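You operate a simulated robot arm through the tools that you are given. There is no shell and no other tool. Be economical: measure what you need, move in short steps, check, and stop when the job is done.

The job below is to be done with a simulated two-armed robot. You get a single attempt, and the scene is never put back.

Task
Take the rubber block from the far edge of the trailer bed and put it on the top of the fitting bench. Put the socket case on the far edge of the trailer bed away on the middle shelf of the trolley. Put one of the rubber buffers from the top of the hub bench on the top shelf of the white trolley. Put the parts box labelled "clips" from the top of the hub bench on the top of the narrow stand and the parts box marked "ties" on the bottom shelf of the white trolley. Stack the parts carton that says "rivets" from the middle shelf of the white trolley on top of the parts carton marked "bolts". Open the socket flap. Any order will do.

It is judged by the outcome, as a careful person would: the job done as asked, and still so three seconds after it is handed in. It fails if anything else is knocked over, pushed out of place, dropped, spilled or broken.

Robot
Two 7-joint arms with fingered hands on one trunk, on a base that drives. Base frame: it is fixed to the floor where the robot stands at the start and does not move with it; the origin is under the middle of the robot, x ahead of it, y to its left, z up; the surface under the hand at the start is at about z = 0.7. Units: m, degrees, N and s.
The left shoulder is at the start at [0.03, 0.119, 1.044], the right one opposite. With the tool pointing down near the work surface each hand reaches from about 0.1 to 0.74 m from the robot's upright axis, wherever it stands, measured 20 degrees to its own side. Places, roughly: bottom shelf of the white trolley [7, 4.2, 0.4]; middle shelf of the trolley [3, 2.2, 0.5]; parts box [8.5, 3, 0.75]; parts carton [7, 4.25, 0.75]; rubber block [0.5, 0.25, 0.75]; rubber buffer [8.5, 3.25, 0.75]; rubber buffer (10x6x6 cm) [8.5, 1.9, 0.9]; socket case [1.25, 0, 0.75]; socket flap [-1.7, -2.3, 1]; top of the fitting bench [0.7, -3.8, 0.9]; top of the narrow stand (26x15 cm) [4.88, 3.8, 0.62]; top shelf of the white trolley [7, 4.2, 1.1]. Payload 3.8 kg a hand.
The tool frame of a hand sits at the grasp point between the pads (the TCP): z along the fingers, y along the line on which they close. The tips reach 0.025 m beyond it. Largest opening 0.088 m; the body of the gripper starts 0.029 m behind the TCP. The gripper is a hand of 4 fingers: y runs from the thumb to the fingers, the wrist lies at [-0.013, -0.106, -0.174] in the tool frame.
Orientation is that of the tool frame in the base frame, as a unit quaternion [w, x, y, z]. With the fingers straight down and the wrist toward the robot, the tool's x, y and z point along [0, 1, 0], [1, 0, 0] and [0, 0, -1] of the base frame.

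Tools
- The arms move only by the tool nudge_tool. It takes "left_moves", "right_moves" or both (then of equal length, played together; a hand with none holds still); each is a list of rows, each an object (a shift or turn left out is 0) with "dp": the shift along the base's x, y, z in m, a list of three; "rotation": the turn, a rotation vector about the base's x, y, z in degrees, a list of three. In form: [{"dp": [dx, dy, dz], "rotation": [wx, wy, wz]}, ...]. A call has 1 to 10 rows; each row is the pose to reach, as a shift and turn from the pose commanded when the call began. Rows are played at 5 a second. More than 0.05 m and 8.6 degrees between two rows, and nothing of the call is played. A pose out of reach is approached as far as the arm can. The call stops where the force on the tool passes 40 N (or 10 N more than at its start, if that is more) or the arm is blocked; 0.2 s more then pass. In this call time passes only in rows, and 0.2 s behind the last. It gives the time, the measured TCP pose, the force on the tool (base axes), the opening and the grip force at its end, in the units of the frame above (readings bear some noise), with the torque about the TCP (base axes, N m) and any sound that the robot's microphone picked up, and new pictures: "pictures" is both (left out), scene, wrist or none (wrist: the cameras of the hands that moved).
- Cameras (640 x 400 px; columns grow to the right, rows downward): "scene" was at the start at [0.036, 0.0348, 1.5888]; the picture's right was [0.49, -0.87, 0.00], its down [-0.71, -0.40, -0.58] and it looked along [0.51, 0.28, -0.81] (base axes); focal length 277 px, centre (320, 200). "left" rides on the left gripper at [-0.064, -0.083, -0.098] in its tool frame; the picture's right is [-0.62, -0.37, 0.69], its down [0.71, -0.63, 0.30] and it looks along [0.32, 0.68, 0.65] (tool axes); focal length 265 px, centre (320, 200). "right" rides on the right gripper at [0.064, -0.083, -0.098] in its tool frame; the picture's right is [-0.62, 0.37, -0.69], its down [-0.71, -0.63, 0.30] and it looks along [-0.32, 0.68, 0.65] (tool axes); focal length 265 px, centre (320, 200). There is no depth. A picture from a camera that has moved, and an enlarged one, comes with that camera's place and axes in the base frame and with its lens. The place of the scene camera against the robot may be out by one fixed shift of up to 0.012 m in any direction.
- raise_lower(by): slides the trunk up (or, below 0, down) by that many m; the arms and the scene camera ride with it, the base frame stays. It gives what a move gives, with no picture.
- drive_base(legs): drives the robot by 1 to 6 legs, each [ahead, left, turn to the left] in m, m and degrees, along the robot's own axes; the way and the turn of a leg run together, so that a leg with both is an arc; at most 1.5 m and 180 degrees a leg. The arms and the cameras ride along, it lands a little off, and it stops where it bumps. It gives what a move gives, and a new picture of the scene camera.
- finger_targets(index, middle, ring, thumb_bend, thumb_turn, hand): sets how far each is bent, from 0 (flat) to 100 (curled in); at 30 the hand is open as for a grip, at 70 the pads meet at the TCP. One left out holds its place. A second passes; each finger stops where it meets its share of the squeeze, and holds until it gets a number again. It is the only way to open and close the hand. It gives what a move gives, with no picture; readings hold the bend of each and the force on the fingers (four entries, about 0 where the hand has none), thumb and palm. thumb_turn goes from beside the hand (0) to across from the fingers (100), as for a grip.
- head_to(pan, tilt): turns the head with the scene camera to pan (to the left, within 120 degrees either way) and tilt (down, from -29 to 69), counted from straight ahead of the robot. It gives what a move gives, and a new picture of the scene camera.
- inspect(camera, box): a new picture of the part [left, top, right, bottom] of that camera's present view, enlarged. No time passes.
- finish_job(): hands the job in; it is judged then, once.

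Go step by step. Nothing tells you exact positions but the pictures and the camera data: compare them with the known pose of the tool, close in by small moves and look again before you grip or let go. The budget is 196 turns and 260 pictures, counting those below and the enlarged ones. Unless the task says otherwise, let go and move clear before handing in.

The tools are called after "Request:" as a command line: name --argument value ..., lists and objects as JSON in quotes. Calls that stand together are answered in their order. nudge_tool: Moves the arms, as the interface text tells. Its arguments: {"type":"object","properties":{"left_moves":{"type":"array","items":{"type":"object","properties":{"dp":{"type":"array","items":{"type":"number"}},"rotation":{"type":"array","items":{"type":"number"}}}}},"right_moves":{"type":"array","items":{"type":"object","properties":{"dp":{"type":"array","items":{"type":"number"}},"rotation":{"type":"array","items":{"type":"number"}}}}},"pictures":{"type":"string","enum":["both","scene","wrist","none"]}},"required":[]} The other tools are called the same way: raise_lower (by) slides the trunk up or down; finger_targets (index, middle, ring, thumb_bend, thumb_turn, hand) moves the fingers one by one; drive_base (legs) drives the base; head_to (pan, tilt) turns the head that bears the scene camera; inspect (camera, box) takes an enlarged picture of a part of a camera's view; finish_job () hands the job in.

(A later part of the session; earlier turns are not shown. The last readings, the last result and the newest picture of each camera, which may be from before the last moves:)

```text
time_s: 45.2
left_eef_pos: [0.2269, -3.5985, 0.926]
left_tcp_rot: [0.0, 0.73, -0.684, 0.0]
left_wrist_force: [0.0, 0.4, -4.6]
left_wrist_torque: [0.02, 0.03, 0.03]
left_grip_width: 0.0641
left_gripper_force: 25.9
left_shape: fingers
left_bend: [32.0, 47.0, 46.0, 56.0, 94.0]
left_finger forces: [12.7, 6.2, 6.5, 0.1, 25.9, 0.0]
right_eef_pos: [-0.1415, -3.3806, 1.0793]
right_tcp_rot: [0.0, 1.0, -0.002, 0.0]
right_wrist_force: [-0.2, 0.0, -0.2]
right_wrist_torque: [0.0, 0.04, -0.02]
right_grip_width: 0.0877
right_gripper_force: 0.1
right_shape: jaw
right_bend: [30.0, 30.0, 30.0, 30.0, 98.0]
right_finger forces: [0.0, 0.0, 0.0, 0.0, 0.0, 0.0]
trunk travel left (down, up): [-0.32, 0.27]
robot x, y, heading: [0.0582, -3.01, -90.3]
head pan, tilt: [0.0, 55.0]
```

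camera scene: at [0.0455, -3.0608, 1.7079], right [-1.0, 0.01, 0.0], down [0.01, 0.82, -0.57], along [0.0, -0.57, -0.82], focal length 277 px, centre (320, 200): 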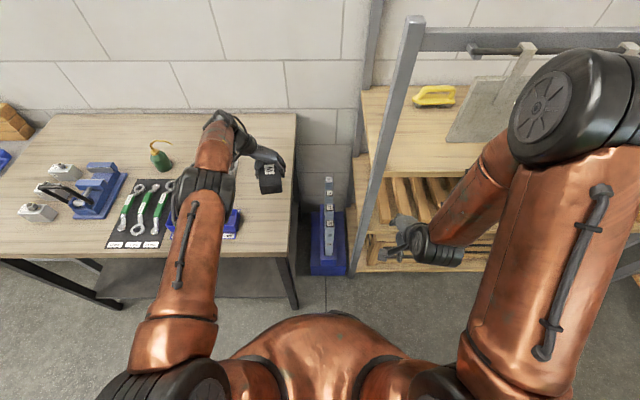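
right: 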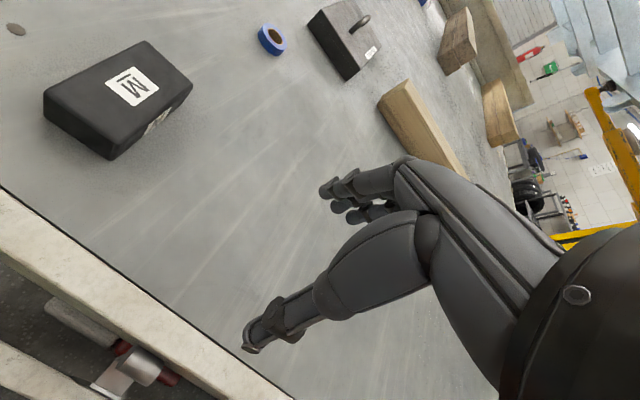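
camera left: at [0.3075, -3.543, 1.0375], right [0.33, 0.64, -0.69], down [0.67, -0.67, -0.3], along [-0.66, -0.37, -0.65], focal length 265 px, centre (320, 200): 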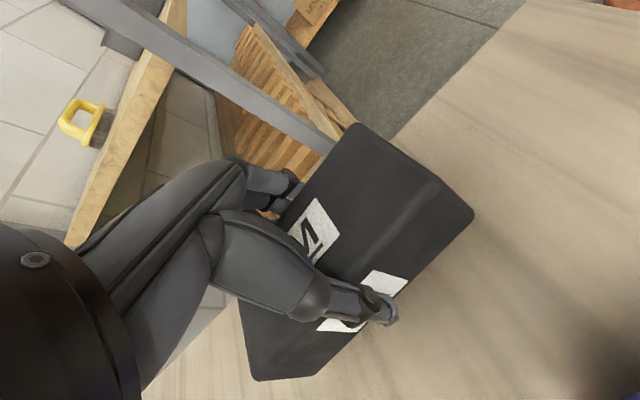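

Request:
nudge_tool --left_moves '[{"dp": [0, 0, -0.005]}, {"dp": [0, 0, -0.01]}, {"dp": [0, 0, -0.015]}, {"dp": [0, 0, -0.02]}]' --pictures "wrist"

```text
time_s: 46.1
left_eef_pos: [0.2284, -3.6, 0.9152]
left_tcp_rot: [0.006, 0.73, -0.684, 0.001]
left_wrist_force: [3.8, 12.3, 22.3]
left_wrist_torque: [-0.01, 0.64, -0.26]
left_grip_width: 0.0641
left_gripper_force: 27.4
left_shape: fingers
left_bend: [33.0, 46.0, 46.0, 57.0, 93.0]
left_finger forces: [11.5, 6.3, 6.9, 0.0, 30.3, 0.0]
right_eef_pos: [-0.1405, -3.3769, 1.0803]
right_tcp_rot: [-0.001, 1.0, -0.002, 0.0]
right_wrist_force: [-0.1, -0.2, -0.2]
right_wrist_torque: [0.03, 0.01, 0.0]
right_grip_width: 0.0877
right_gripper_force: 0.0
right_shape: jaw
right_bend: [30.0, 30.0, 30.0, 30.0, 98.0]
right_finger forces: [0.0, 0.0, 0.0, 0.0, 0.1, 0.1]
trunk travel left (down, up): [-0.32, 0.27]
robot x, y, heading: [0.0558, -3.0077, -90.4]
head pan, tilt: [0.0, 55.0]
stopped in row 4 (left hand): the force on the tool passed its limit at 43 N (the readings are from after the stop); the commanded pose is now the measured one
camera left: at [0.308, -3.5288, 1.0131], right [0.32, 0.63, -0.7], down [0.67, -0.68, -0.3], along [-0.67, -0.37, -0.65], focal length 265 px, centre (320, 200)
```

left: 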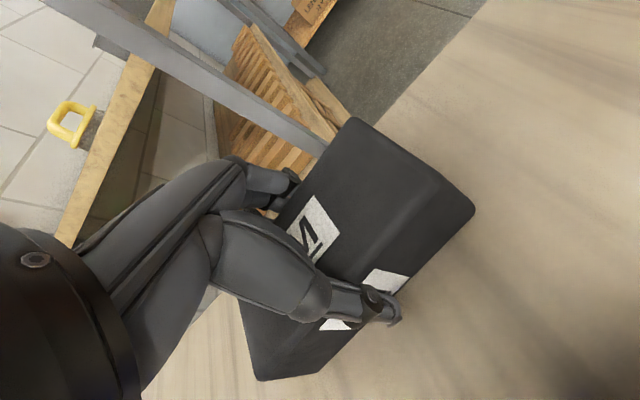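

Contact with the bench: the block is down. I'll ease off 2 mm and open the hand.

Request:
nudge_tool --left_moves '[{"dp": [0, 0, 0.002]}]' --pictures "none"

Request:
finger_targets --hand "left" --index 28 --middle 30 --ring 30 --thumb_bend 30

Request:
nudge_tool --left_moves '[{"dp": [0, 0, 0.02]}, {"dp": [0, 0, 0.05]}, {"dp": [0, 0.03, 0.09]}, {"dp": [0, 0.06, 0.13]}, {"dp": [0, 0.1, 0.16]}, {"dp": [0, 0.14, 0.18]}, {"dp": [0, 0.18, 0.2]}, {"dp": [0, 0.22, 0.2]}]' --pictures "scene"

```text
time_s: 46.5
left_eef_pos: [0.2277, -3.5999, 0.916]
left_tcp_rot: [0.006, 0.73, -0.684, 0.002]
left_wrist_force: [2.8, 8.8, 16.1]
left_wrist_torque: [-0.06, 0.53, -0.23]
left_grip_width: 0.0644
left_gripper_force: 26.9
left_shape: fingers
left_bend: [33.0, 46.0, 46.0, 57.0, 94.0]
left_finger forces: [11.8, 6.2, 7.0, 0.1, 29.2, 0.1]
right_eef_pos: [-0.1401, -3.378, 1.08]
right_tcp_rot: [0.0, 1.0, -0.003, 0.0]
right_wrist_force: [-0.5, -0.5, -0.2]
right_wrist_torque: [-0.02, 0.02, -0.01]
right_grip_width: 0.0876
right_gripper_force: 0.0
right_shape: jaw
right_bend: [30.0, 30.0, 30.0, 30.0, 98.0]
right_finger forces: [0.0, 0.0, 0.1, 0.0, 0.1, 0.0]
trunk travel left (down, up): [-0.32, 0.27]
robot x, y, heading: [0.055, -3.0068, -90.3]
head pan, tilt: [0.0, 55.0]
```

```text
time_s: 47.5
left_eef_pos: [0.2286, -3.5984, 0.9137]
left_tcp_rot: [0.004, 0.73, -0.684, 0.0]
left_wrist_force: [2.6, 2.3, 0.6]
left_wrist_torque: [-0.01, 0.02, 0.09]
left_grip_width: 0.0897
left_gripper_force: 1.6
left_shape: fingers
left_bend: [28.0, 30.0, 30.0, 28.0, 96.0]
left_finger forces: [0.1, 0.0, 0.0, 0.1, 3.0, 0.0]
right_eef_pos: [-0.1417, -3.3783, 1.0795]
right_tcp_rot: [0.001, 1.0, -0.003, -0.001]
right_wrist_force: [0.4, 0.1, -0.1]
right_wrist_torque: [0.02, 0.0, 0.0]
right_grip_width: 0.0875
right_gripper_force: 0.1
right_shape: jaw
right_bend: [30.0, 30.0, 30.0, 30.0, 98.0]
right_finger forces: [0.0, 0.0, 0.1, 0.1, 0.0, 0.1]
trunk travel left (down, up): [-0.32, 0.27]
robot x, y, heading: [0.058, -3.0102, -90.2]
head pan, tilt: [0.0, 55.0]
```

```text
time_s: 49.4
left_eef_pos: [0.227, -3.3806, 1.1148]
left_tcp_rot: [0.005, 0.729, -0.684, 0.002]
left_wrist_force: [0.3, 0.3, 0.4]
left_wrist_torque: [-0.03, -0.03, 0.01]
left_grip_width: 0.0875
left_gripper_force: 0.1
left_shape: fingers
left_bend: [28.0, 30.0, 30.0, 30.0, 97.0]
left_finger forces: [0.1, 0.0, 0.0, 0.1, 0.0, 0.1]
right_eef_pos: [-0.1415, -3.3789, 1.081]
right_tcp_rot: [-0.001, 1.0, -0.003, 0.0]
right_wrist_force: [0.2, -0.6, 0.1]
right_wrist_torque: [-0.02, 0.0, -0.04]
right_grip_width: 0.0878
right_gripper_force: 0.1
right_shape: jaw
right_bend: [30.0, 30.0, 30.0, 30.0, 98.0]
right_finger forces: [0.0, 0.0, 0.1, 0.0, 0.0, 0.0]
trunk travel left (down, up): [-0.32, 0.27]
robot x, y, heading: [0.0532, -3.0085, -90.5]
head pan, tilt: [0.0, 55.0]
camera scene: at [0.0478, -3.0597, 1.7079], right [-1.0, 0.0, 0.0], down [0.0, 0.82, -0.57], along [0.0, -0.57, -0.82], focal length 277 px, centre (320, 200)
```

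scene: 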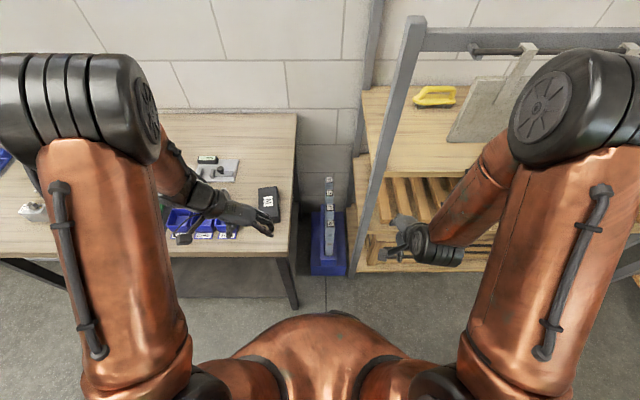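

The block rests flat on the fitting bench. I'll back away, turn to face the workbench with the flap and look at it.

Request:
drive_base --legs '[[-0.75, 0, 0], [0, 0, -89.5], [0.45, 0, 0]]'

Request:
head_to --pan 0 --tilt 30

Request:
inspect --camera "scene" --box '[220, 100, 420, 240]'

```text
time_s: 59.6
left_eef_pos: [-0.7732, -2.4261, 1.1145]
left_tcp_rot: [-0.004, -0.043, 0.999, 0.003]
left_wrist_force: [0.1, 0.0, 0.3]
left_wrist_torque: [-0.01, 0.03, -0.01]
left_grip_width: 0.0875
left_gripper_force: 0.0
left_shape: fingers
left_bend: [28.0, 30.0, 30.0, 30.0, 97.0]
left_finger forces: [0.0, 0.0, 0.1, 0.0, 0.1, 0.0]
right_eef_pos: [-0.778, -2.0595, 1.0795]
right_tcp_rot: [-0.001, 0.713, -0.701, 0.001]
right_wrist_force: [0.0, -1.2, 0.7]
right_wrist_torque: [-0.01, 0.01, 0.02]
right_grip_width: 0.0876
right_gripper_force: 0.1
right_shape: jaw
right_bend: [30.0, 30.0, 30.0, 30.0, 98.0]
right_finger forces: [0.0, 0.1, 0.0, 0.0, 0.0, 0.0]
trunk travel left (down, up): [-0.32, 0.27]
robot x, y, heading: [-0.4064, -2.2503, -179.1]
head pan, tilt: [0.0, 55.0]
camera scene: at [-0.4631, -2.2499, 1.7078], right [-0.02, 1.0, 0.0], down [0.82, 0.01, -0.57], along [-0.57, -0.01, -0.82], focal length 277 px, centre (320, 200)
```

scene: 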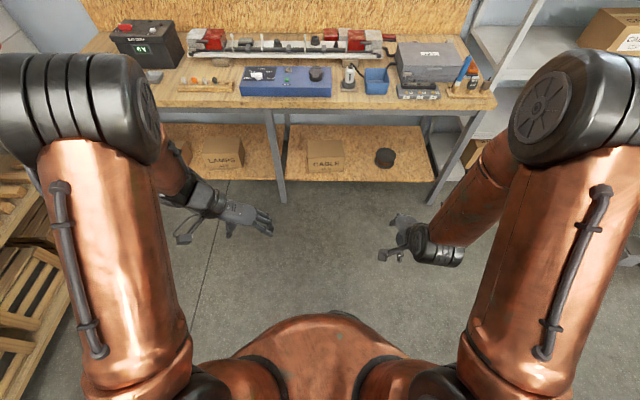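

```text
time_s: 60.5
left_eef_pos: [-0.7733, -2.4273, 1.1134]
left_tcp_rot: [-0.004, -0.042, 0.999, 0.002]
left_wrist_force: [-0.9, 0.4, 0.5]
left_wrist_torque: [-0.03, 0.0, 0.01]
left_grip_width: 0.0879
left_gripper_force: 0.1
left_shape: fingers
left_bend: [28.0, 30.0, 30.0, 30.0, 97.0]
left_finger forces: [0.0, 0.0, 0.1, 0.0, 0.0, 0.0]
right_eef_pos: [-0.7776, -2.0596, 1.0793]
right_tcp_rot: [-0.001, 0.713, -0.702, 0.001]
right_wrist_force: [0.2, -0.3, -0.6]
right_wrist_torque: [0.01, 0.01, 0.0]
right_grip_width: 0.0877
right_gripper_force: 0.1
right_shape: jaw
right_bend: [30.0, 30.0, 30.0, 30.0, 98.0]
right_finger forces: [0.0, 0.0, 0.1, 0.0, 0.0, 0.1]
trunk travel left (down, up): [-0.32, 0.27]
robot x, y, heading: [-0.4001, -2.2471, -179.1]
head pan, tilt: [0.0, 30.0]
camera scene: at [-0.4805, -2.2502, 1.7438], right [-0.02, 1.0, 0.0], down [0.5, 0.01, -0.87], along [-0.87, -0.01, -0.5], focal length 277 px, centre (320, 200)
```

scene: 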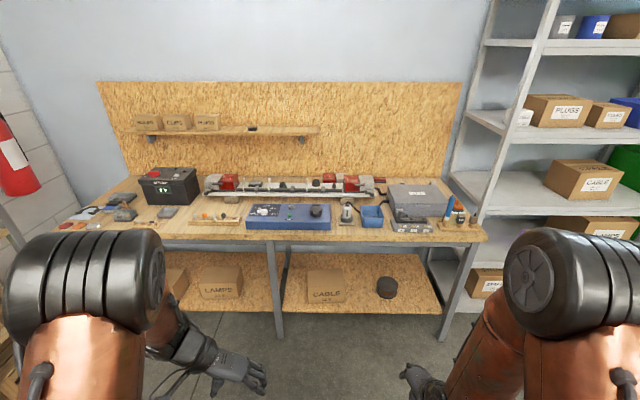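

```text
2.86 times, centred on (320, 170) of scene
camera zoom: at [-0.4805, -2.2502, 1.7438], right [-0.02, 1.0, 0.0], down [0.5, 0.01, -0.87], along [-0.87, -0.01, -0.5], focal length 793 px, centre (320, 286)
```

zoom: 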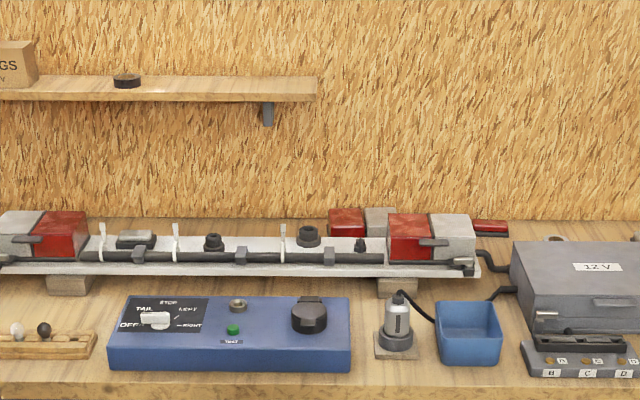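

The flap is the round black lid on the right of the blue test panel, near [-1.68, -2.28, 1.0]. I'll drive closer and look down at it.

Request:
drive_base --legs '[[0.62, 0, -0.9]]'

Request:
head_to --pan 0 --tilt 48

Request:
inspect --camera "scene" --box '[260, 130, 400, 220]'

```text
time_s: 64.1
left_eef_pos: [-1.4135, -2.422, 1.1142]
left_tcp_rot: [-0.004, -0.032, 0.999, 0.002]
left_wrist_force: [-0.8, -0.6, 0.2]
left_wrist_torque: [-0.02, 0.0, 0.03]
left_grip_width: 0.0878
left_gripper_force: 0.1
left_shape: fingers
left_bend: [28.0, 30.0, 30.0, 30.0, 97.0]
left_finger forces: [0.0, 0.0, 0.0, 0.0, 0.0, 0.0]
right_eef_pos: [-1.4122, -2.0549, 1.0806]
right_tcp_rot: [0.001, -0.706, 0.709, -0.001]
right_wrist_force: [-0.2, -0.4, -0.3]
right_wrist_torque: [-0.02, 0.0, 0.03]
right_grip_width: 0.0879
right_gripper_force: 0.1
right_shape: jaw
right_bend: [30.0, 30.0, 30.0, 30.0, 98.0]
right_finger forces: [0.0, 0.0, 0.0, 0.0, 0.0, 0.1]
trunk travel left (down, up): [-0.32, 0.27]
robot x, y, heading: [-1.0368, -2.2526, 179.6]
head pan, tilt: [0.0, 30.0]
camera scene: at [-1.1192, -2.2523, 1.7439], right [0.0, 1.0, 0.0], down [0.5, 0.0, -0.87], along [-0.87, 0.0, -0.5], focal length 277 px, centre (320, 200)
```

scene: 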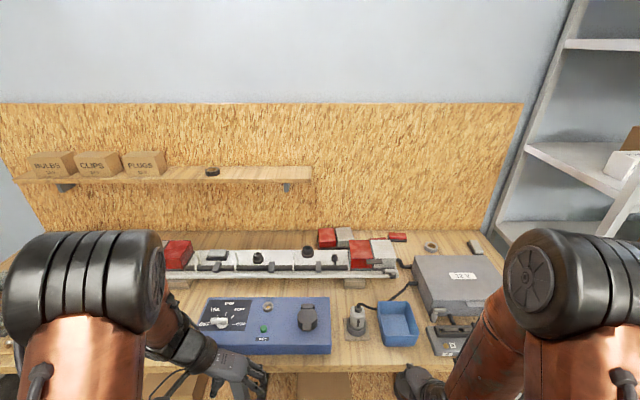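

```text
time_s: 64.9
left_eef_pos: [-1.4142, -2.4219, 1.1143]
left_tcp_rot: [-0.005, -0.032, 0.999, 0.002]
left_wrist_force: [-0.1, -0.3, -0.7]
left_wrist_torque: [0.03, -0.01, -0.04]
left_grip_width: 0.0877
left_gripper_force: 0.1
left_shape: fingers
left_bend: [28.0, 30.0, 30.0, 30.0, 97.0]
left_finger forces: [0.0, 0.0, 0.1, 0.1, 0.1, 0.1]
right_eef_pos: [-1.411, -2.0554, 1.0791]
right_tcp_rot: [0.001, -0.705, 0.709, -0.001]
right_wrist_force: [-0.4, 0.2, 0.6]
right_wrist_torque: [-0.01, -0.02, -0.01]
right_grip_width: 0.0875
right_gripper_force: 0.0
right_shape: jaw
right_bend: [30.0, 30.0, 30.0, 30.0, 98.0]
right_finger forces: [0.0, 0.1, 0.0, 0.0, 0.0, 0.0]
trunk travel left (down, up): [-0.32, 0.27]
robot x, y, heading: [-1.0404, -2.25, 179.8]
head pan, tilt: [0.0, 48.0]
camera scene: at [-1.1068, -2.2523, 1.7172], right [0.0, 1.0, 0.0], down [0.74, 0.0, -0.67], along [-0.67, 0.0, -0.74], focal length 277 px, centre (320, 200)
```

scene: 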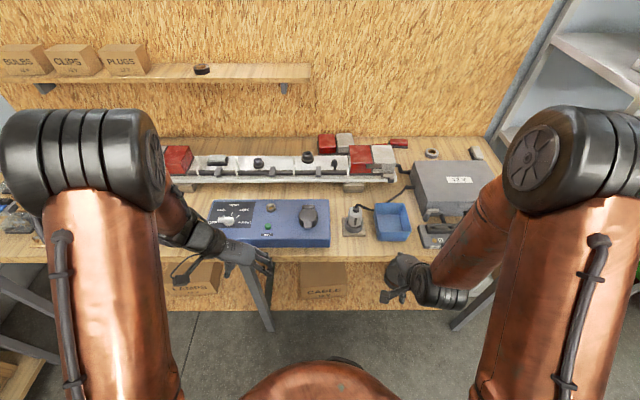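

```text
4.44 times, centred on (330, 175) of scene
camera zoom: at [-1.1068, -2.2523, 1.7172], right [0.0, 1.0, 0.0], down [0.74, 0.0, -0.67], along [-0.67, 0.0, -0.74], focal length 1233 px, centre (276, 311)
```

zoom: 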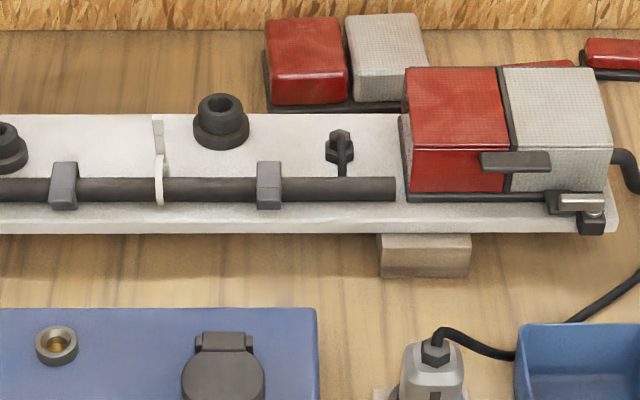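

Request:
inspect --camera "scene" --box '[250, 185, 370, 260]'

```text
5.33 times, centred on (310, 222) of scene
camera zoom: at [-1.1068, -2.2523, 1.7172], right [0.0, 1.0, 0.0], down [0.74, 0.0, -0.67], along [-0.67, 0.0, -0.74], focal length 1480 px, centre (373, 80)
```

zoom: 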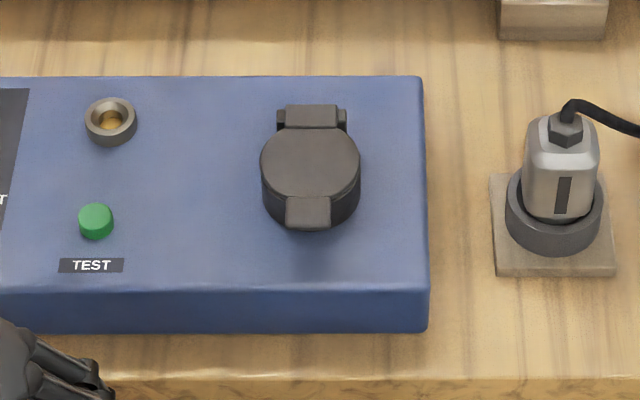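

The socket's round lid is hinged at the back with a tab at the front, near [-1.66, -2.29, 0.985]. I plan to pinch the tab sideways with thumb and middle finger only and swing it up and back; first hover over it.

Request:
nudge_tool --left_moves '[{"dp": [-0.03, 0.016, 0], "rotation": [0, 0, -1]}, {"dp": [-0.06, 0.032, 0], "rotation": [0, 0, -2]}, {"dp": [-0.09, 0.048, 0], "rotation": [0, 0, -3]}, {"dp": [-0.12, 0.064, 0], "rotation": [0, 0, -3.7]}, {"dp": [-0.15, 0.08, 0], "rotation": [0, 0, -3.7]}, {"dp": [-0.18, 0.096, 0], "rotation": [0, 0, -3.7]}, {"dp": [-0.21, 0.112, 0], "rotation": [0, 0, -3.7]}, {"dp": [-0.23, 0.13, -0.02], "rotation": [0, 0, -3.7]}, {"dp": [-0.245, 0.13, -0.04], "rotation": [0, 0, -3.7]}]' --pictures "both"

```text
time_s: 66.9
left_eef_pos: [-1.6601, -2.293, 1.0738]
left_tcp_rot: [-0.004, 0.001, 1.0, 0.002]
left_wrist_force: [0.7, 0.0, -0.4]
left_wrist_torque: [0.01, 0.03, -0.01]
left_grip_width: 0.0879
left_gripper_force: 0.1
left_shape: fingers
left_bend: [28.0, 30.0, 30.0, 30.0, 97.0]
left_finger forces: [0.0, 0.1, 0.1, 0.0, 0.1, 0.0]
right_eef_pos: [-1.4136, -2.0565, 1.0788]
right_tcp_rot: [0.001, -0.705, 0.709, -0.002]
right_wrist_force: [-0.7, 0.8, 0.2]
right_wrist_torque: [-0.02, -0.05, 0.0]
right_grip_width: 0.0876
right_gripper_force: 0.0
right_shape: jaw
right_bend: [30.0, 30.0, 30.0, 30.0, 98.0]
right_finger forces: [0.1, 0.0, 0.0, 0.1, 0.0, 0.0]
trunk travel left (down, up): [-0.32, 0.27]
robot x, y, heading: [-1.0392, -2.2517, 179.7]
head pan, tilt: [0.0, 48.0]
camera scene: at [-1.108, -2.2531, 1.717], right [0.0, 1.0, 0.0], down [0.74, 0.0, -0.67], along [-0.67, 0.0, -0.74], focal length 277 px, centre (320, 200)
camera left: at [-1.595, -2.377, 1.1723], right [0.62, -0.36, -0.7], down [-0.72, -0.63, -0.3], along [-0.33, 0.69, -0.65], focal length 265 px, centre (320, 200)
```

scene: 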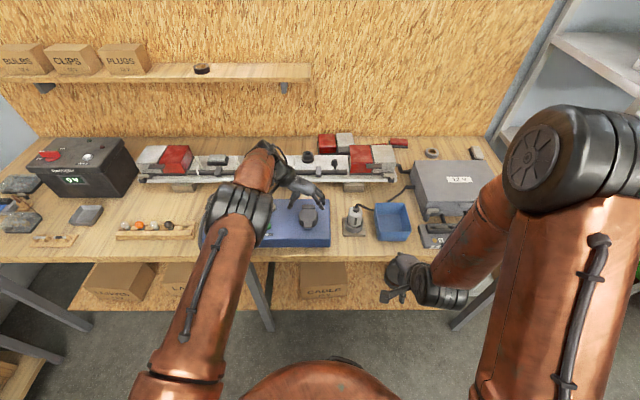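
left: 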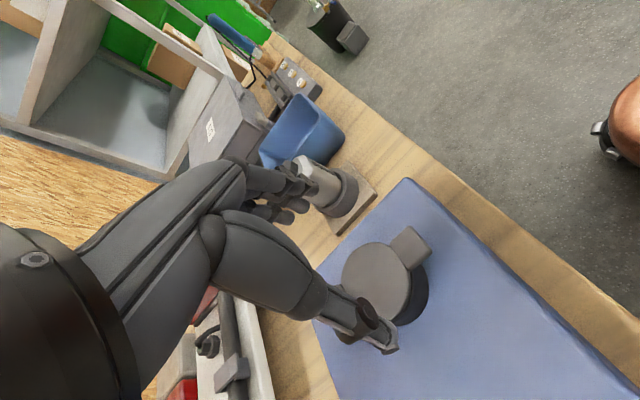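

The wrist camera puts the tab's centre near [-1.642, -2.288, 0.99]. I'll shift over it and lower part way.

Request:
nudge_tool --left_moves '[{"dp": [0.018, 0.004, 0]}, {"dp": [0.018, 0.004, -0.02]}, {"dp": [0.018, 0.004, -0.04]}]' --pictures "wrist"

Request:
inspect --camera "scene" --box '[250, 170, 370, 250]'

```text
time_s: 67.7
left_eef_pos: [-1.6424, -2.2853, 1.0338]
left_tcp_rot: [-0.003, 0.001, 1.0, 0.002]
left_wrist_force: [-0.7, 0.7, 0.7]
left_wrist_torque: [-0.02, 0.03, -0.02]
left_grip_width: 0.0875
left_gripper_force: 0.1
left_shape: fingers
left_bend: [28.0, 30.0, 30.0, 30.0, 97.0]
left_finger forces: [0.0, 0.0, 0.0, 0.1, 0.1, 0.1]
right_eef_pos: [-1.4132, -2.0554, 1.0798]
right_tcp_rot: [0.002, -0.705, 0.709, -0.001]
right_wrist_force: [-0.2, 0.1, 0.0]
right_wrist_torque: [0.01, 0.0, 0.01]
right_grip_width: 0.0877
right_gripper_force: 0.1
right_shape: jaw
right_bend: [30.0, 30.0, 30.0, 30.0, 98.0]
right_finger forces: [0.1, 0.1, 0.0, 0.0, 0.1, 0.1]
trunk travel left (down, up): [-0.32, 0.27]
robot x, y, heading: [-1.0393, -2.2517, 179.8]
head pan, tilt: [0.0, 48.0]
camera left: at [-1.5764, -2.3694, 1.1329], right [0.61, -0.36, -0.7], down [-0.72, -0.63, -0.3], along [-0.33, 0.69, -0.65], focal length 265 px, centre (320, 200)
```

left: 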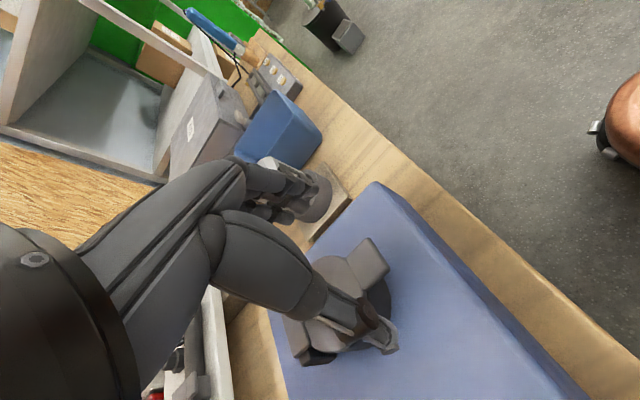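

```text
5.00 times, centred on (310, 210) of scene
camera zoom: at [-1.1072, -2.252, 1.7171], right [0.0, 1.0, 0.0], down [0.74, 0.0, -0.67], along [-0.67, 0.0, -0.74], focal length 1387 px, centre (370, 150)
```

zoom: 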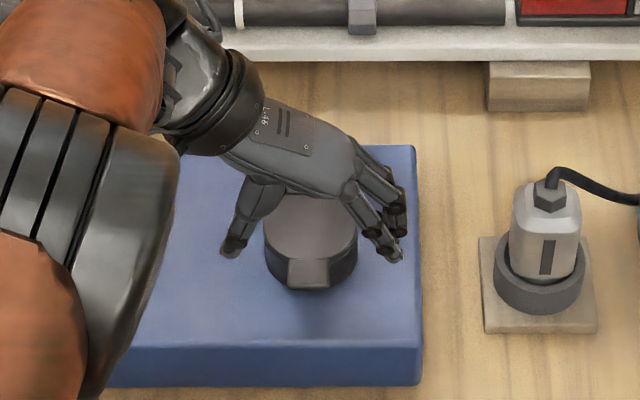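

I need to know which finger truly opposes the thumb. I'll rise a little and half-close index and thumb in the air to see.

Request:
nudge_tool --left_moves '[{"dp": [0, -0.004, 0.025]}]' --pictures "none"

Request:
finger_targets --hand "left" --index 55 --thumb_bend 55

Request:
inspect --camera "scene" --box '[270, 180, 350, 240]'

Request:
inspect --camera "left" --box '[220, 150, 460, 380]'

```text
time_s: 68.1
left_eef_pos: [-1.6419, -2.2885, 1.0605]
left_tcp_rot: [-0.005, 0.0, 1.0, 0.004]
left_wrist_force: [-0.1, 0.5, 0.3]
left_wrist_torque: [0.02, -0.01, -0.03]
left_grip_width: 0.0877
left_gripper_force: 0.1
left_shape: fingers
left_bend: [28.0, 30.0, 30.0, 30.0, 97.0]
left_finger forces: [0.0, 0.0, 0.0, 0.0, 0.0, 0.0]
right_eef_pos: [-1.4108, -2.0542, 1.0798]
right_tcp_rot: [0.0, -0.705, 0.709, 0.0]
right_wrist_force: [-0.9, -0.2, -0.1]
right_wrist_torque: [-0.03, -0.01, 0.0]
right_grip_width: 0.0876
right_gripper_force: 0.0
right_shape: jaw
right_bend: [30.0, 30.0, 30.0, 30.0, 98.0]
right_finger forces: [0.0, 0.1, 0.1, 0.1, 0.0, 0.0]
trunk travel left (down, up): [-0.32, 0.27]
robot x, y, heading: [-1.0428, -2.2535, 179.5]
head pan, tilt: [0.0, 48.0]
```

```text
time_s: 69.1
left_eef_pos: [-1.6424, -2.2896, 1.0598]
left_tcp_rot: [-0.003, -0.001, 1.0, 0.002]
left_wrist_force: [-0.4, -0.8, 0.1]
left_wrist_torque: [0.0, 0.05, 0.0]
left_grip_width: 0.0312
left_gripper_force: 0.1
left_shape: fingers
left_bend: [55.0, 30.0, 30.0, 55.0, 97.0]
left_finger forces: [0.0, 0.0, 0.1, 0.0, 0.1, 0.0]
right_eef_pos: [-1.4124, -2.0565, 1.0792]
right_tcp_rot: [0.001, -0.705, 0.709, -0.001]
right_wrist_force: [0.5, -0.1, -0.1]
right_wrist_torque: [-0.03, -0.05, 0.01]
right_grip_width: 0.0873
right_gripper_force: 0.1
right_shape: jaw
right_bend: [30.0, 30.0, 30.0, 30.0, 98.0]
right_finger forces: [0.0, 0.1, 0.1, 0.0, 0.1, 0.0]
trunk travel left (down, up): [-0.32, 0.27]
robot x, y, heading: [-1.0402, -2.2478, 179.7]
head pan, tilt: [0.0, 48.0]
```

```text
6.67 times, centred on (310, 210) of scene
camera zoom: at [-1.1071, -2.2523, 1.7171], right [0.0, 1.0, 0.0], down [0.74, 0.0, -0.67], along [-0.67, 0.0, -0.74], focal length 1850 px, centre (387, 133)
```

zoom: 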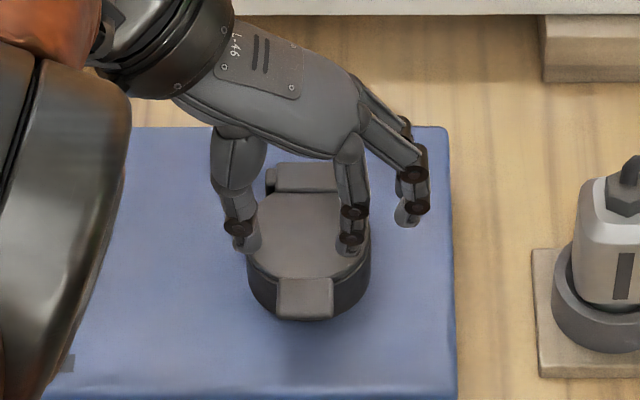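

```text
1.74 times, centred on (340, 265) of left
camera zoom: at [-1.5771, -2.373, 1.1586], right [0.61, -0.36, -0.7], down [-0.72, -0.63, -0.3], along [-0.33, 0.69, -0.65], focal length 462 px, centre (285, 87)
```

zoom: 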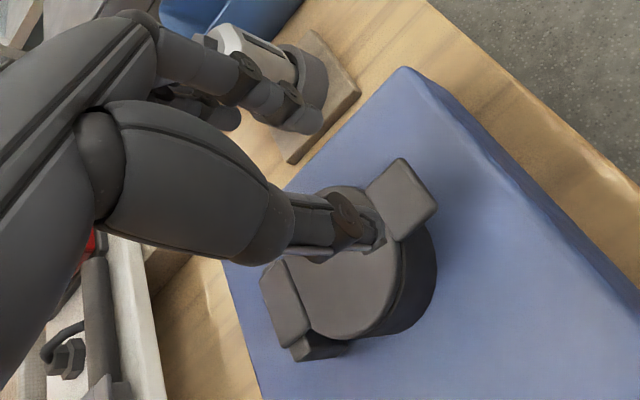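

Index and thumb are the opposed pair. I'll open them slightly, shift 4 mm toward the robot and lower around the tab.

Request:
finger_targets --hand "left" --index 42 --middle 24 --ring 24 --thumb_bend 42

Request:
nudge_tool --left_moves '[{"dp": [0.004, -0.004, 0]}, {"dp": [0.004, -0.004, -0.025]}, {"dp": [0.004, -0.004, -0.05]}, {"dp": [0.004, -0.004, -0.06]}, {"dp": [0.004, -0.004, -0.07]}]' --pictures "wrist"

Request:
inspect --camera "scene" --box '[270, 180, 350, 240]'

```text
time_s: 70.1
left_eef_pos: [-1.6434, -2.2899, 1.0603]
left_tcp_rot: [-0.003, -0.001, 1.0, 0.003]
left_wrist_force: [0.5, 0.1, 0.3]
left_wrist_torque: [-0.02, -0.03, 0.02]
left_grip_width: 0.0587
left_gripper_force: 0.1
left_shape: fingers
left_bend: [42.0, 24.0, 24.0, 42.0, 97.0]
left_finger forces: [0.0, 0.0, 0.0, 0.0, 0.0, 0.0]
right_eef_pos: [-1.4109, -2.0559, 1.0798]
right_tcp_rot: [0.001, -0.705, 0.709, 0.0]
right_wrist_force: [-0.1, -0.4, 0.8]
right_wrist_torque: [-0.01, -0.01, -0.01]
right_grip_width: 0.0877
right_gripper_force: 0.1
right_shape: jaw
right_bend: [30.0, 30.0, 30.0, 30.0, 98.0]
right_finger forces: [0.1, 0.0, 0.0, 0.0, 0.1, 0.0]
trunk travel left (down, up): [-0.32, 0.27]
robot x, y, heading: [-1.0374, -2.2526, 179.8]
head pan, tilt: [0.0, 48.0]
```

```text
time_s: 71.3
left_eef_pos: [-1.636, -2.2939, 0.9913]
left_tcp_rot: [-0.003, 0.0, 1.0, 0.003]
left_wrist_force: [-1.0, -0.3, -0.7]
left_wrist_torque: [0.0, 0.0, -0.02]
left_grip_width: 0.0587
left_gripper_force: 0.0
left_shape: fingers
left_bend: [42.0, 24.0, 24.0, 42.0, 97.0]
left_finger forces: [0.1, 0.0, 0.0, 0.0, 0.1, 0.0]
right_eef_pos: [-1.4122, -2.055, 1.0802]
right_tcp_rot: [0.001, -0.705, 0.709, 0.0]
right_wrist_force: [0.0, 0.0, 0.7]
right_wrist_torque: [0.01, -0.04, 0.01]
right_grip_width: 0.0876
right_gripper_force: 0.0
right_shape: jaw
right_bend: [30.0, 30.0, 30.0, 30.0, 98.0]
right_finger forces: [0.0, 0.0, 0.0, 0.0, 0.0, 0.0]
trunk travel left (down, up): [-0.32, 0.27]
robot x, y, heading: [-1.042, -2.2483, 179.5]
head pan, tilt: [0.0, 48.0]
camera left: at [-1.571, -2.3774, 1.0889], right [0.61, -0.36, -0.7], down [-0.72, -0.63, -0.3], along [-0.33, 0.69, -0.65], focal length 265 px, centre (320, 200)
```

left: 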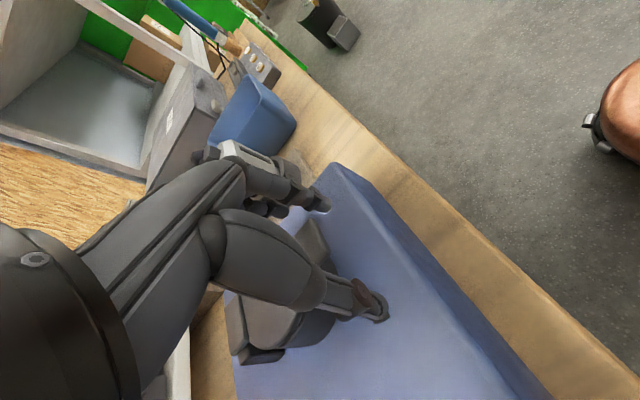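

```text
6.67 times, centred on (310, 210) of scene
camera zoom: at [-1.1075, -2.2523, 1.7171], right [0.0, 1.0, 0.0], down [0.74, 0.0, -0.67], along [-0.67, 0.0, -0.74], focal length 1850 px, centre (387, 133)
```

zoom: 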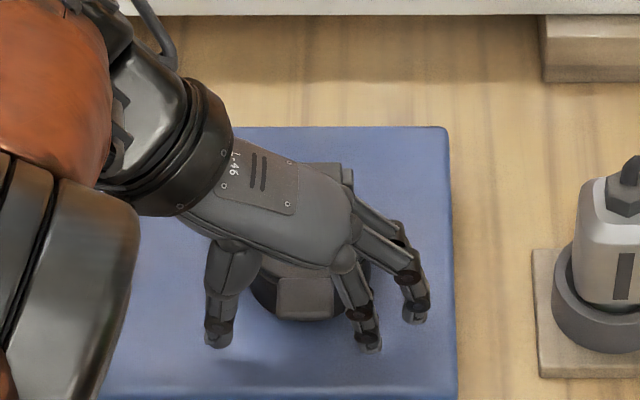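

Thumb and index straddle the tab. Now close those two.

Request:
finger_targets --hand "left" --index 70 --thumb_bend 70

Request:
inspect --camera "scene" --box '[270, 180, 350, 240]'

```text
time_s: 72.3
left_eef_pos: [-1.6341, -2.2939, 0.9905]
left_tcp_rot: [-0.004, 0.0, 1.0, 0.002]
left_wrist_force: [5.6, 2.0, -0.6]
left_wrist_torque: [0.0, -0.03, -0.08]
left_grip_width: 0.0052
left_gripper_force: 3.1
left_shape: fingers
left_bend: [65.0, 24.0, 24.0, 68.0, 97.0]
left_finger forces: [6.1, 0.0, 0.0, 0.0, 1.1, 0.1]
right_eef_pos: [-1.4106, -2.0548, 1.0803]
right_tcp_rot: [0.0, -0.705, 0.709, 0.0]
right_wrist_force: [0.4, -0.4, -0.9]
right_wrist_torque: [-0.01, -0.01, 0.01]
right_grip_width: 0.0877
right_gripper_force: 0.1
right_shape: jaw
right_bend: [30.0, 30.0, 30.0, 30.0, 98.0]
right_finger forces: [0.0, 0.0, 0.1, 0.0, 0.1, 0.0]
trunk travel left (down, up): [-0.32, 0.27]
robot x, y, heading: [-1.0398, -2.2558, 179.8]
head pan, tilt: [0.0, 48.0]
```

```text
6.67 times, centred on (310, 210) of scene
camera zoom: at [-1.106, -2.2518, 1.7171], right [0.0, 1.0, 0.0], down [0.74, 0.0, -0.67], along [-0.67, 0.0, -0.74], focal length 1850 px, centre (387, 133)
```

zoom: 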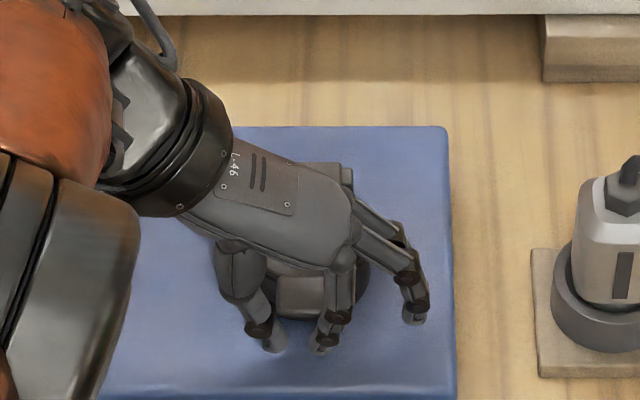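

The two fingers closed beneath or in front of the tab (gap 5 mm). I'll lift slightly to see whether the tab comes along.

Request:
nudge_tool --left_moves '[{"dp": [-0.002, 0, 0.01]}, {"dp": [-0.004, 0, 0.02]}, {"dp": [-0.006, 0, 0.03]}]' --pictures "wrist"

Request:
inspect --camera "scene" --box '[270, 180, 350, 240]'

```text
time_s: 73.1
left_eef_pos: [-1.6417, -2.2946, 1.0222]
left_tcp_rot: [-0.005, 0.001, 1.0, 0.002]
left_wrist_force: [17.5, 3.1, 6.6]
left_wrist_torque: [0.1, -0.11, -0.29]
left_grip_width: 0.0052
left_gripper_force: 8.5
left_shape: fingers
left_bend: [64.0, 24.0, 24.0, 69.0, 97.0]
left_finger forces: [17.0, 0.0, 0.0, 0.0, 0.6, 0.1]
right_eef_pos: [-1.4091, -2.0548, 1.0808]
right_tcp_rot: [-0.001, -0.705, 0.709, 0.001]
right_wrist_force: [0.4, -0.8, -0.4]
right_wrist_torque: [-0.02, -0.01, 0.01]
right_grip_width: 0.0873
right_gripper_force: 0.1
right_shape: jaw
right_bend: [30.0, 30.0, 30.0, 30.0, 98.0]
right_finger forces: [0.0, 0.0, 0.1, 0.1, 0.0, 0.1]
trunk travel left (down, up): [-0.32, 0.27]
robot x, y, heading: [-1.0385, -2.2525, 179.5]
head pan, tilt: [0.0, 48.0]
camera left: at [-1.5766, -2.3779, 1.1205], right [0.61, -0.37, -0.7], down [-0.72, -0.63, -0.3], along [-0.33, 0.69, -0.65], focal length 265 px, centre (320, 200)
```

left: 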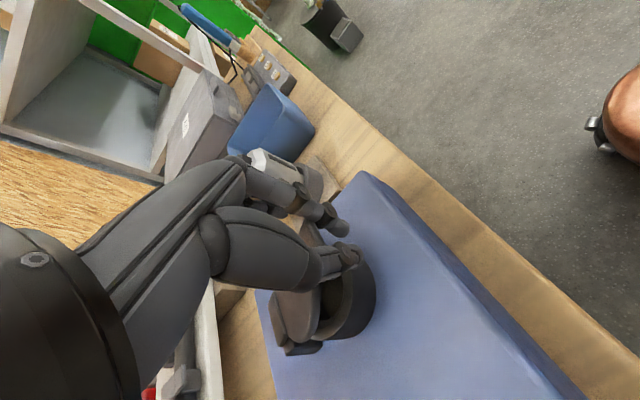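

```text
6.67 times, centred on (310, 210) of scene
camera zoom: at [-1.1028, -2.2514, 1.7173], right [0.0, 1.0, 0.0], down [0.74, 0.0, -0.67], along [-0.67, 0.0, -0.74], focal length 1850 px, centre (387, 133)
```

zoom: 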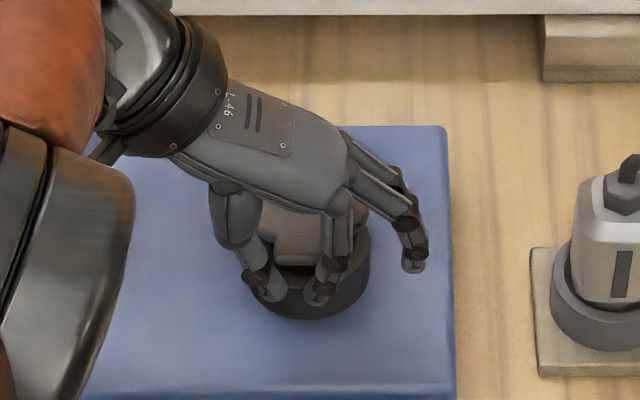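

The lid is lifting with the fingers under its tab. I'll continue along the arc up and back.

Request:
nudge_tool --left_moves '[{"dp": [-0.008, 0, 0.012]}, {"dp": [-0.018, 0, 0.022]}, {"dp": [-0.03, 0, 0.03]}, {"dp": [-0.043, 0, 0.036]}, {"dp": [-0.056, 0, 0.038]}]' --pictures "wrist"

Request:
inspect --camera "scene" --box '[270, 180, 350, 240]'

```text
time_s: 74.3
left_eef_pos: [-1.6777, -2.2946, 1.0513]
left_tcp_rot: [-0.004, -0.001, 1.0, 0.003]
left_wrist_force: [-0.3, 0.7, 0.4]
left_wrist_torque: [-0.01, -0.01, -0.03]
left_grip_width: 0.0
left_gripper_force: 0.0
left_shape: fingers
left_bend: [70.0, 24.0, 24.0, 70.0, 97.0]
left_finger forces: [0.1, 0.0, 0.0, 0.0, 0.0, 0.0]
left hand out of reach, approached as far as the arm can: row 4, 5
right_eef_pos: [-1.4134, -2.0544, 1.0793]
right_tcp_rot: [0.001, -0.705, 0.709, 0.0]
right_wrist_force: [-0.5, 0.1, 0.2]
right_wrist_torque: [-0.02, 0.02, -0.01]
right_grip_width: 0.0877
right_gripper_force: 0.0
right_shape: jaw
right_bend: [30.0, 30.0, 30.0, 30.0, 98.0]
right_finger forces: [0.0, 0.1, 0.1, 0.1, 0.0, 0.0]
trunk travel left (down, up): [-0.32, 0.27]
robot x, y, heading: [-1.0377, -2.2559, 179.7]
head pan, tilt: [0.0, 48.0]
camera left: at [-1.6127, -2.3786, 1.1498], right [0.62, -0.36, -0.7], down [-0.72, -0.63, -0.3], along [-0.33, 0.69, -0.65], focal length 265 px, centre (320, 200)
```

left: 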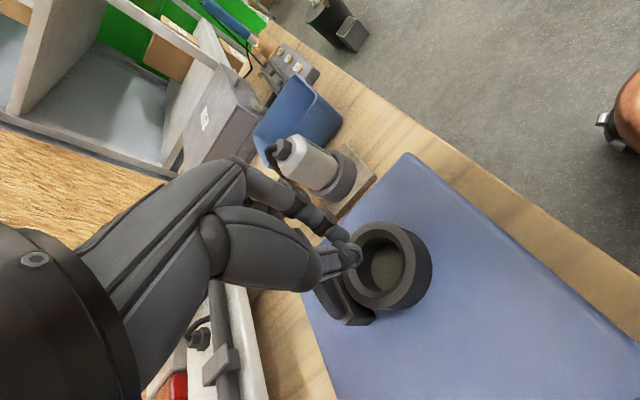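

```text
6.67 times, centred on (310, 210) of scene
camera zoom: at [-1.1082, -2.2521, 1.717], right [0.0, 1.0, 0.0], down [0.74, 0.0, -0.67], along [-0.67, 0.0, -0.74], focal length 1850 px, centre (387, 133)
```

zoom: 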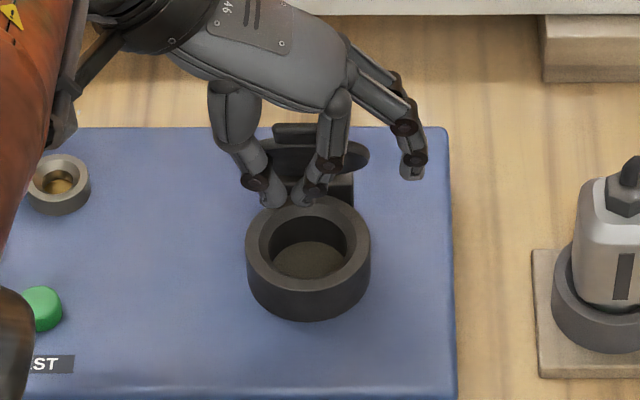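

The lid stands open behind the socket with no force on the fingers. I'll withdraw upward and check it stays open.

Request:
nudge_tool --left_moves '[{"dp": [0.02, 0, 0.02]}, {"dp": [0.05, -0.005, 0.04]}, {"dp": [0.09, -0.02, 0.06]}, {"dp": [0.13, -0.04, 0.07]}, {"dp": [0.17, -0.06, 0.07]}, {"dp": [0.21, -0.08, 0.07]}, {"dp": [0.25, -0.1, 0.07]}]' --pictures "none"

Request:
finger_targets --hand "left" --index 30 --middle 30 --ring 30 --thumb_bend 30

Request:
inspect --camera "scene" --box '[220, 150, 400, 260]'

```text
time_s: 75.9
left_eef_pos: [-1.4267, -2.397, 1.1233]
left_tcp_rot: [-0.004, 0.0, 1.0, 0.003]
left_wrist_force: [0.1, 0.8, -0.4]
left_wrist_torque: [-0.02, -0.01, -0.03]
left_grip_width: 0.0
left_gripper_force: 0.1
left_shape: fingers
left_bend: [70.0, 24.0, 24.0, 70.0, 97.0]
left_finger forces: [0.1, 0.0, 0.1, 0.0, 0.0, 0.0]
right_eef_pos: [-1.4117, -2.0553, 1.0802]
right_tcp_rot: [0.0, -0.705, 0.709, 0.0]
right_wrist_force: [0.0, 0.0, 0.8]
right_wrist_torque: [-0.04, -0.02, 0.0]
right_grip_width: 0.0875
right_gripper_force: 0.1
right_shape: jaw
right_bend: [30.0, 30.0, 30.0, 30.0, 98.0]
right_finger forces: [0.0, 0.0, 0.0, 0.1, 0.0, 0.0]
trunk travel left (down, up): [-0.32, 0.27]
robot x, y, heading: [-1.041, -2.2506, 179.5]
head pan, tilt: [0.0, 48.0]
```

```text
time_s: 76.9
left_eef_pos: [-1.4287, -2.3958, 1.1237]
left_tcp_rot: [-0.003, 0.0, 1.0, 0.003]
left_wrist_force: [0.0, 0.0, -0.4]
left_wrist_torque: [0.0, 0.01, 0.0]
left_grip_width: 0.0845
left_gripper_force: 0.0
left_shape: fingers
left_bend: [30.0, 30.0, 30.0, 30.0, 97.0]
left_finger forces: [0.0, 0.1, 0.0, 0.0, 0.1, 0.0]
right_eef_pos: [-1.4121, -2.0571, 1.0792]
right_tcp_rot: [0.0, -0.705, 0.709, 0.0]
right_wrist_force: [0.5, 0.0, 0.1]
right_wrist_torque: [0.0, 0.01, 0.02]
right_grip_width: 0.0875
right_gripper_force: 0.0
right_shape: jaw
right_bend: [30.0, 30.0, 30.0, 30.0, 98.0]
right_finger forces: [0.0, 0.0, 0.0, 0.1, 0.1, 0.0]
trunk travel left (down, up): [-0.32, 0.27]
robot x, y, heading: [-1.0421, -2.2492, 180.0]
head pan, tilt: [0.0, 48.0]
```

```text
3.56 times, centred on (310, 205) of scene
camera zoom: at [-1.1069, -2.2525, 1.7171], right [0.0, 1.0, 0.0], down [0.74, 0.0, -0.67], along [-0.67, 0.0, -0.74], focal length 986 px, centre (356, 182)
```

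zoom: 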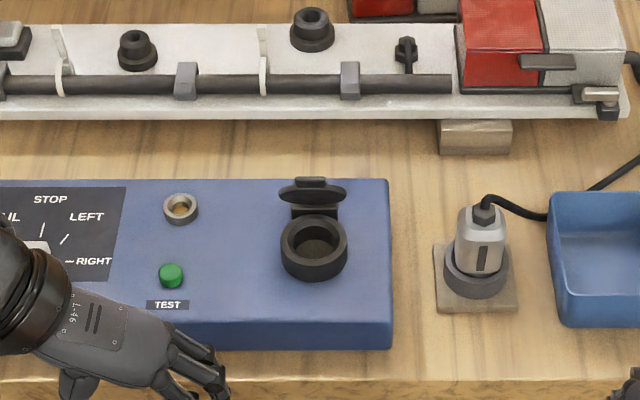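

The flap stands at roughly 75–80 degrees and holds. To be safe I'll close the hand and nudge it a bit further back past vertical.

Request:
finger_targets --hand "left" --index 70 --middle 70 --ring 70 --thumb_bend 68

Request:
nudge_tool --left_moves '[{"dp": [-0.04, 0.025, 0.02]}, {"dp": [-0.08, 0.05, 0.02]}, {"dp": [-0.12, 0.075, 0.01]}, {"dp": [-0.16, 0.1, -0.01]}, {"dp": [-0.18, 0.104, -0.035]}]' --pictures "wrist"

Request:
inspect --camera "scene" --box '[270, 180, 350, 240]'

```text
time_s: 77.9
left_eef_pos: [-1.4288, -2.3953, 1.1246]
left_tcp_rot: [-0.003, 0.0, 1.0, 0.003]
left_wrist_force: [0.6, -0.2, 0.1]
left_wrist_torque: [0.04, 0.0, -0.01]
left_grip_width: 0.0009
left_gripper_force: 0.2
left_shape: fingers
left_bend: [70.0, 70.0, 70.0, 68.0, 97.0]
left_finger forces: [0.0, 0.0, 0.1, 0.0, 0.0, 0.1]
right_eef_pos: [-1.4115, -2.0549, 1.0799]
right_tcp_rot: [0.001, -0.705, 0.709, -0.001]
right_wrist_force: [-0.8, -0.5, 0.3]
right_wrist_torque: [0.01, -0.01, 0.01]
right_grip_width: 0.0874
right_gripper_force: 0.0
right_shape: jaw
right_bend: [30.0, 30.0, 30.0, 30.0, 98.0]
right_finger forces: [0.0, 0.0, 0.0, 0.1, 0.0, 0.1]
trunk travel left (down, up): [-0.32, 0.27]
robot x, y, heading: [-1.04, -2.251, 179.7]
head pan, tilt: [0.0, 48.0]
```

```text
refused: row 1 steps farther than a row can; nothing moved
```

```text
6.67 times, centred on (310, 210) of scene
camera zoom: at [-1.107, -2.2524, 1.7171], right [0.0, 1.0, 0.0], down [0.74, 0.0, -0.67], along [-0.67, 0.0, -0.74], focal length 1850 px, centre (387, 133)
```

zoom: 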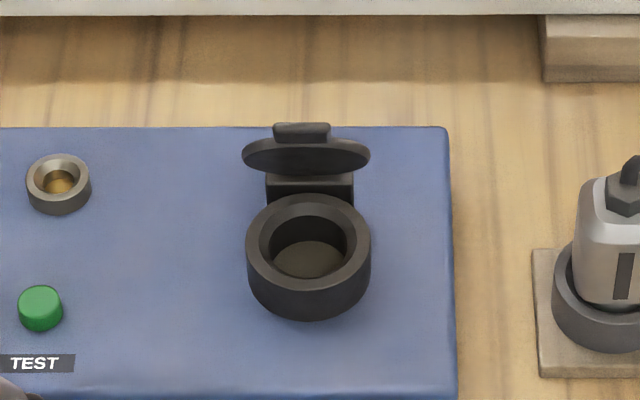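

The step was a hair too large; repeating with smaller rows.

Request:
nudge_tool --left_moves '[{"dp": [-0.035, 0.02, 0.01]}, {"dp": [-0.07, 0.04, 0.01]}, {"dp": [-0.105, 0.065, 0.0]}, {"dp": [-0.14, 0.085, -0.01]}, {"dp": [-0.165, 0.104, -0.035]}, {"dp": [-0.18, 0.104, -0.045]}]' --pictures "wrist"

Request:
inspect --camera "scene" --box '[270, 180, 350, 240]'

```text
time_s: 79.3
left_eef_pos: [-1.6078, -2.2906, 1.0757]
left_tcp_rot: [-0.004, 0.001, 1.0, 0.003]
left_wrist_force: [0.4, -0.9, -0.3]
left_wrist_torque: [-0.02, -0.03, 0.02]
left_grip_width: 0.001
left_gripper_force: 0.1
left_shape: fingers
left_bend: [70.0, 70.0, 70.0, 68.0, 97.0]
left_finger forces: [0.0, 0.0, 0.1, 0.0, 0.1, 0.0]
right_eef_pos: [-1.4112, -2.0556, 1.0804]
right_tcp_rot: [0.001, -0.705, 0.709, 0.0]
right_wrist_force: [1.0, 0.5, -1.1]
right_wrist_torque: [-0.02, 0.02, 0.0]
right_grip_width: 0.0875
right_gripper_force: 0.0
right_shape: jaw
right_bend: [30.0, 30.0, 30.0, 30.0, 98.0]
right_finger forces: [0.0, 0.0, 0.1, 0.0, 0.0, 0.1]
trunk travel left (down, up): [-0.32, 0.27]
robot x, y, heading: [-1.0427, -2.2521, 179.7]
head pan, tilt: [0.0, 48.0]
camera left: at [-1.5432, -2.3736, 1.174], right [0.62, -0.36, -0.7], down [-0.72, -0.63, -0.3], along [-0.33, 0.69, -0.65], focal length 265 px, centre (320, 200)
```

left: 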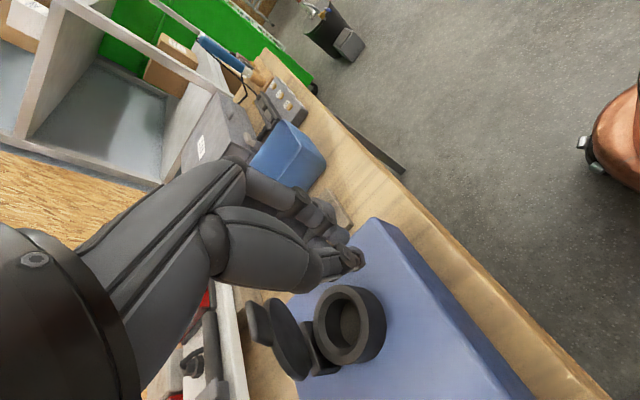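

```text
6.67 times, centred on (310, 210) of scene
camera zoom: at [-1.1074, -2.2527, 1.7171], right [0.0, 1.0, 0.0], down [0.74, 0.0, -0.67], along [-0.67, 0.0, -0.74], focal length 1850 px, centre (387, 133)
```

zoom: 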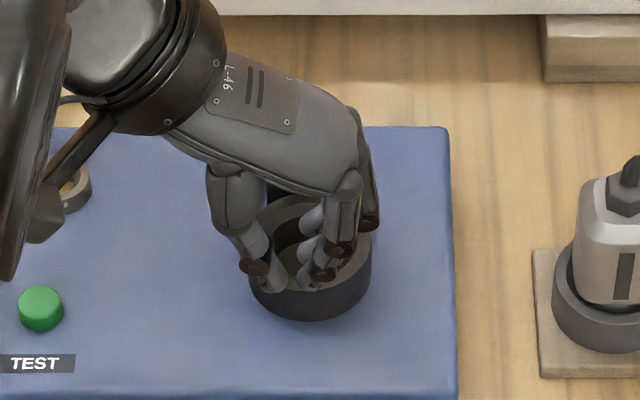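

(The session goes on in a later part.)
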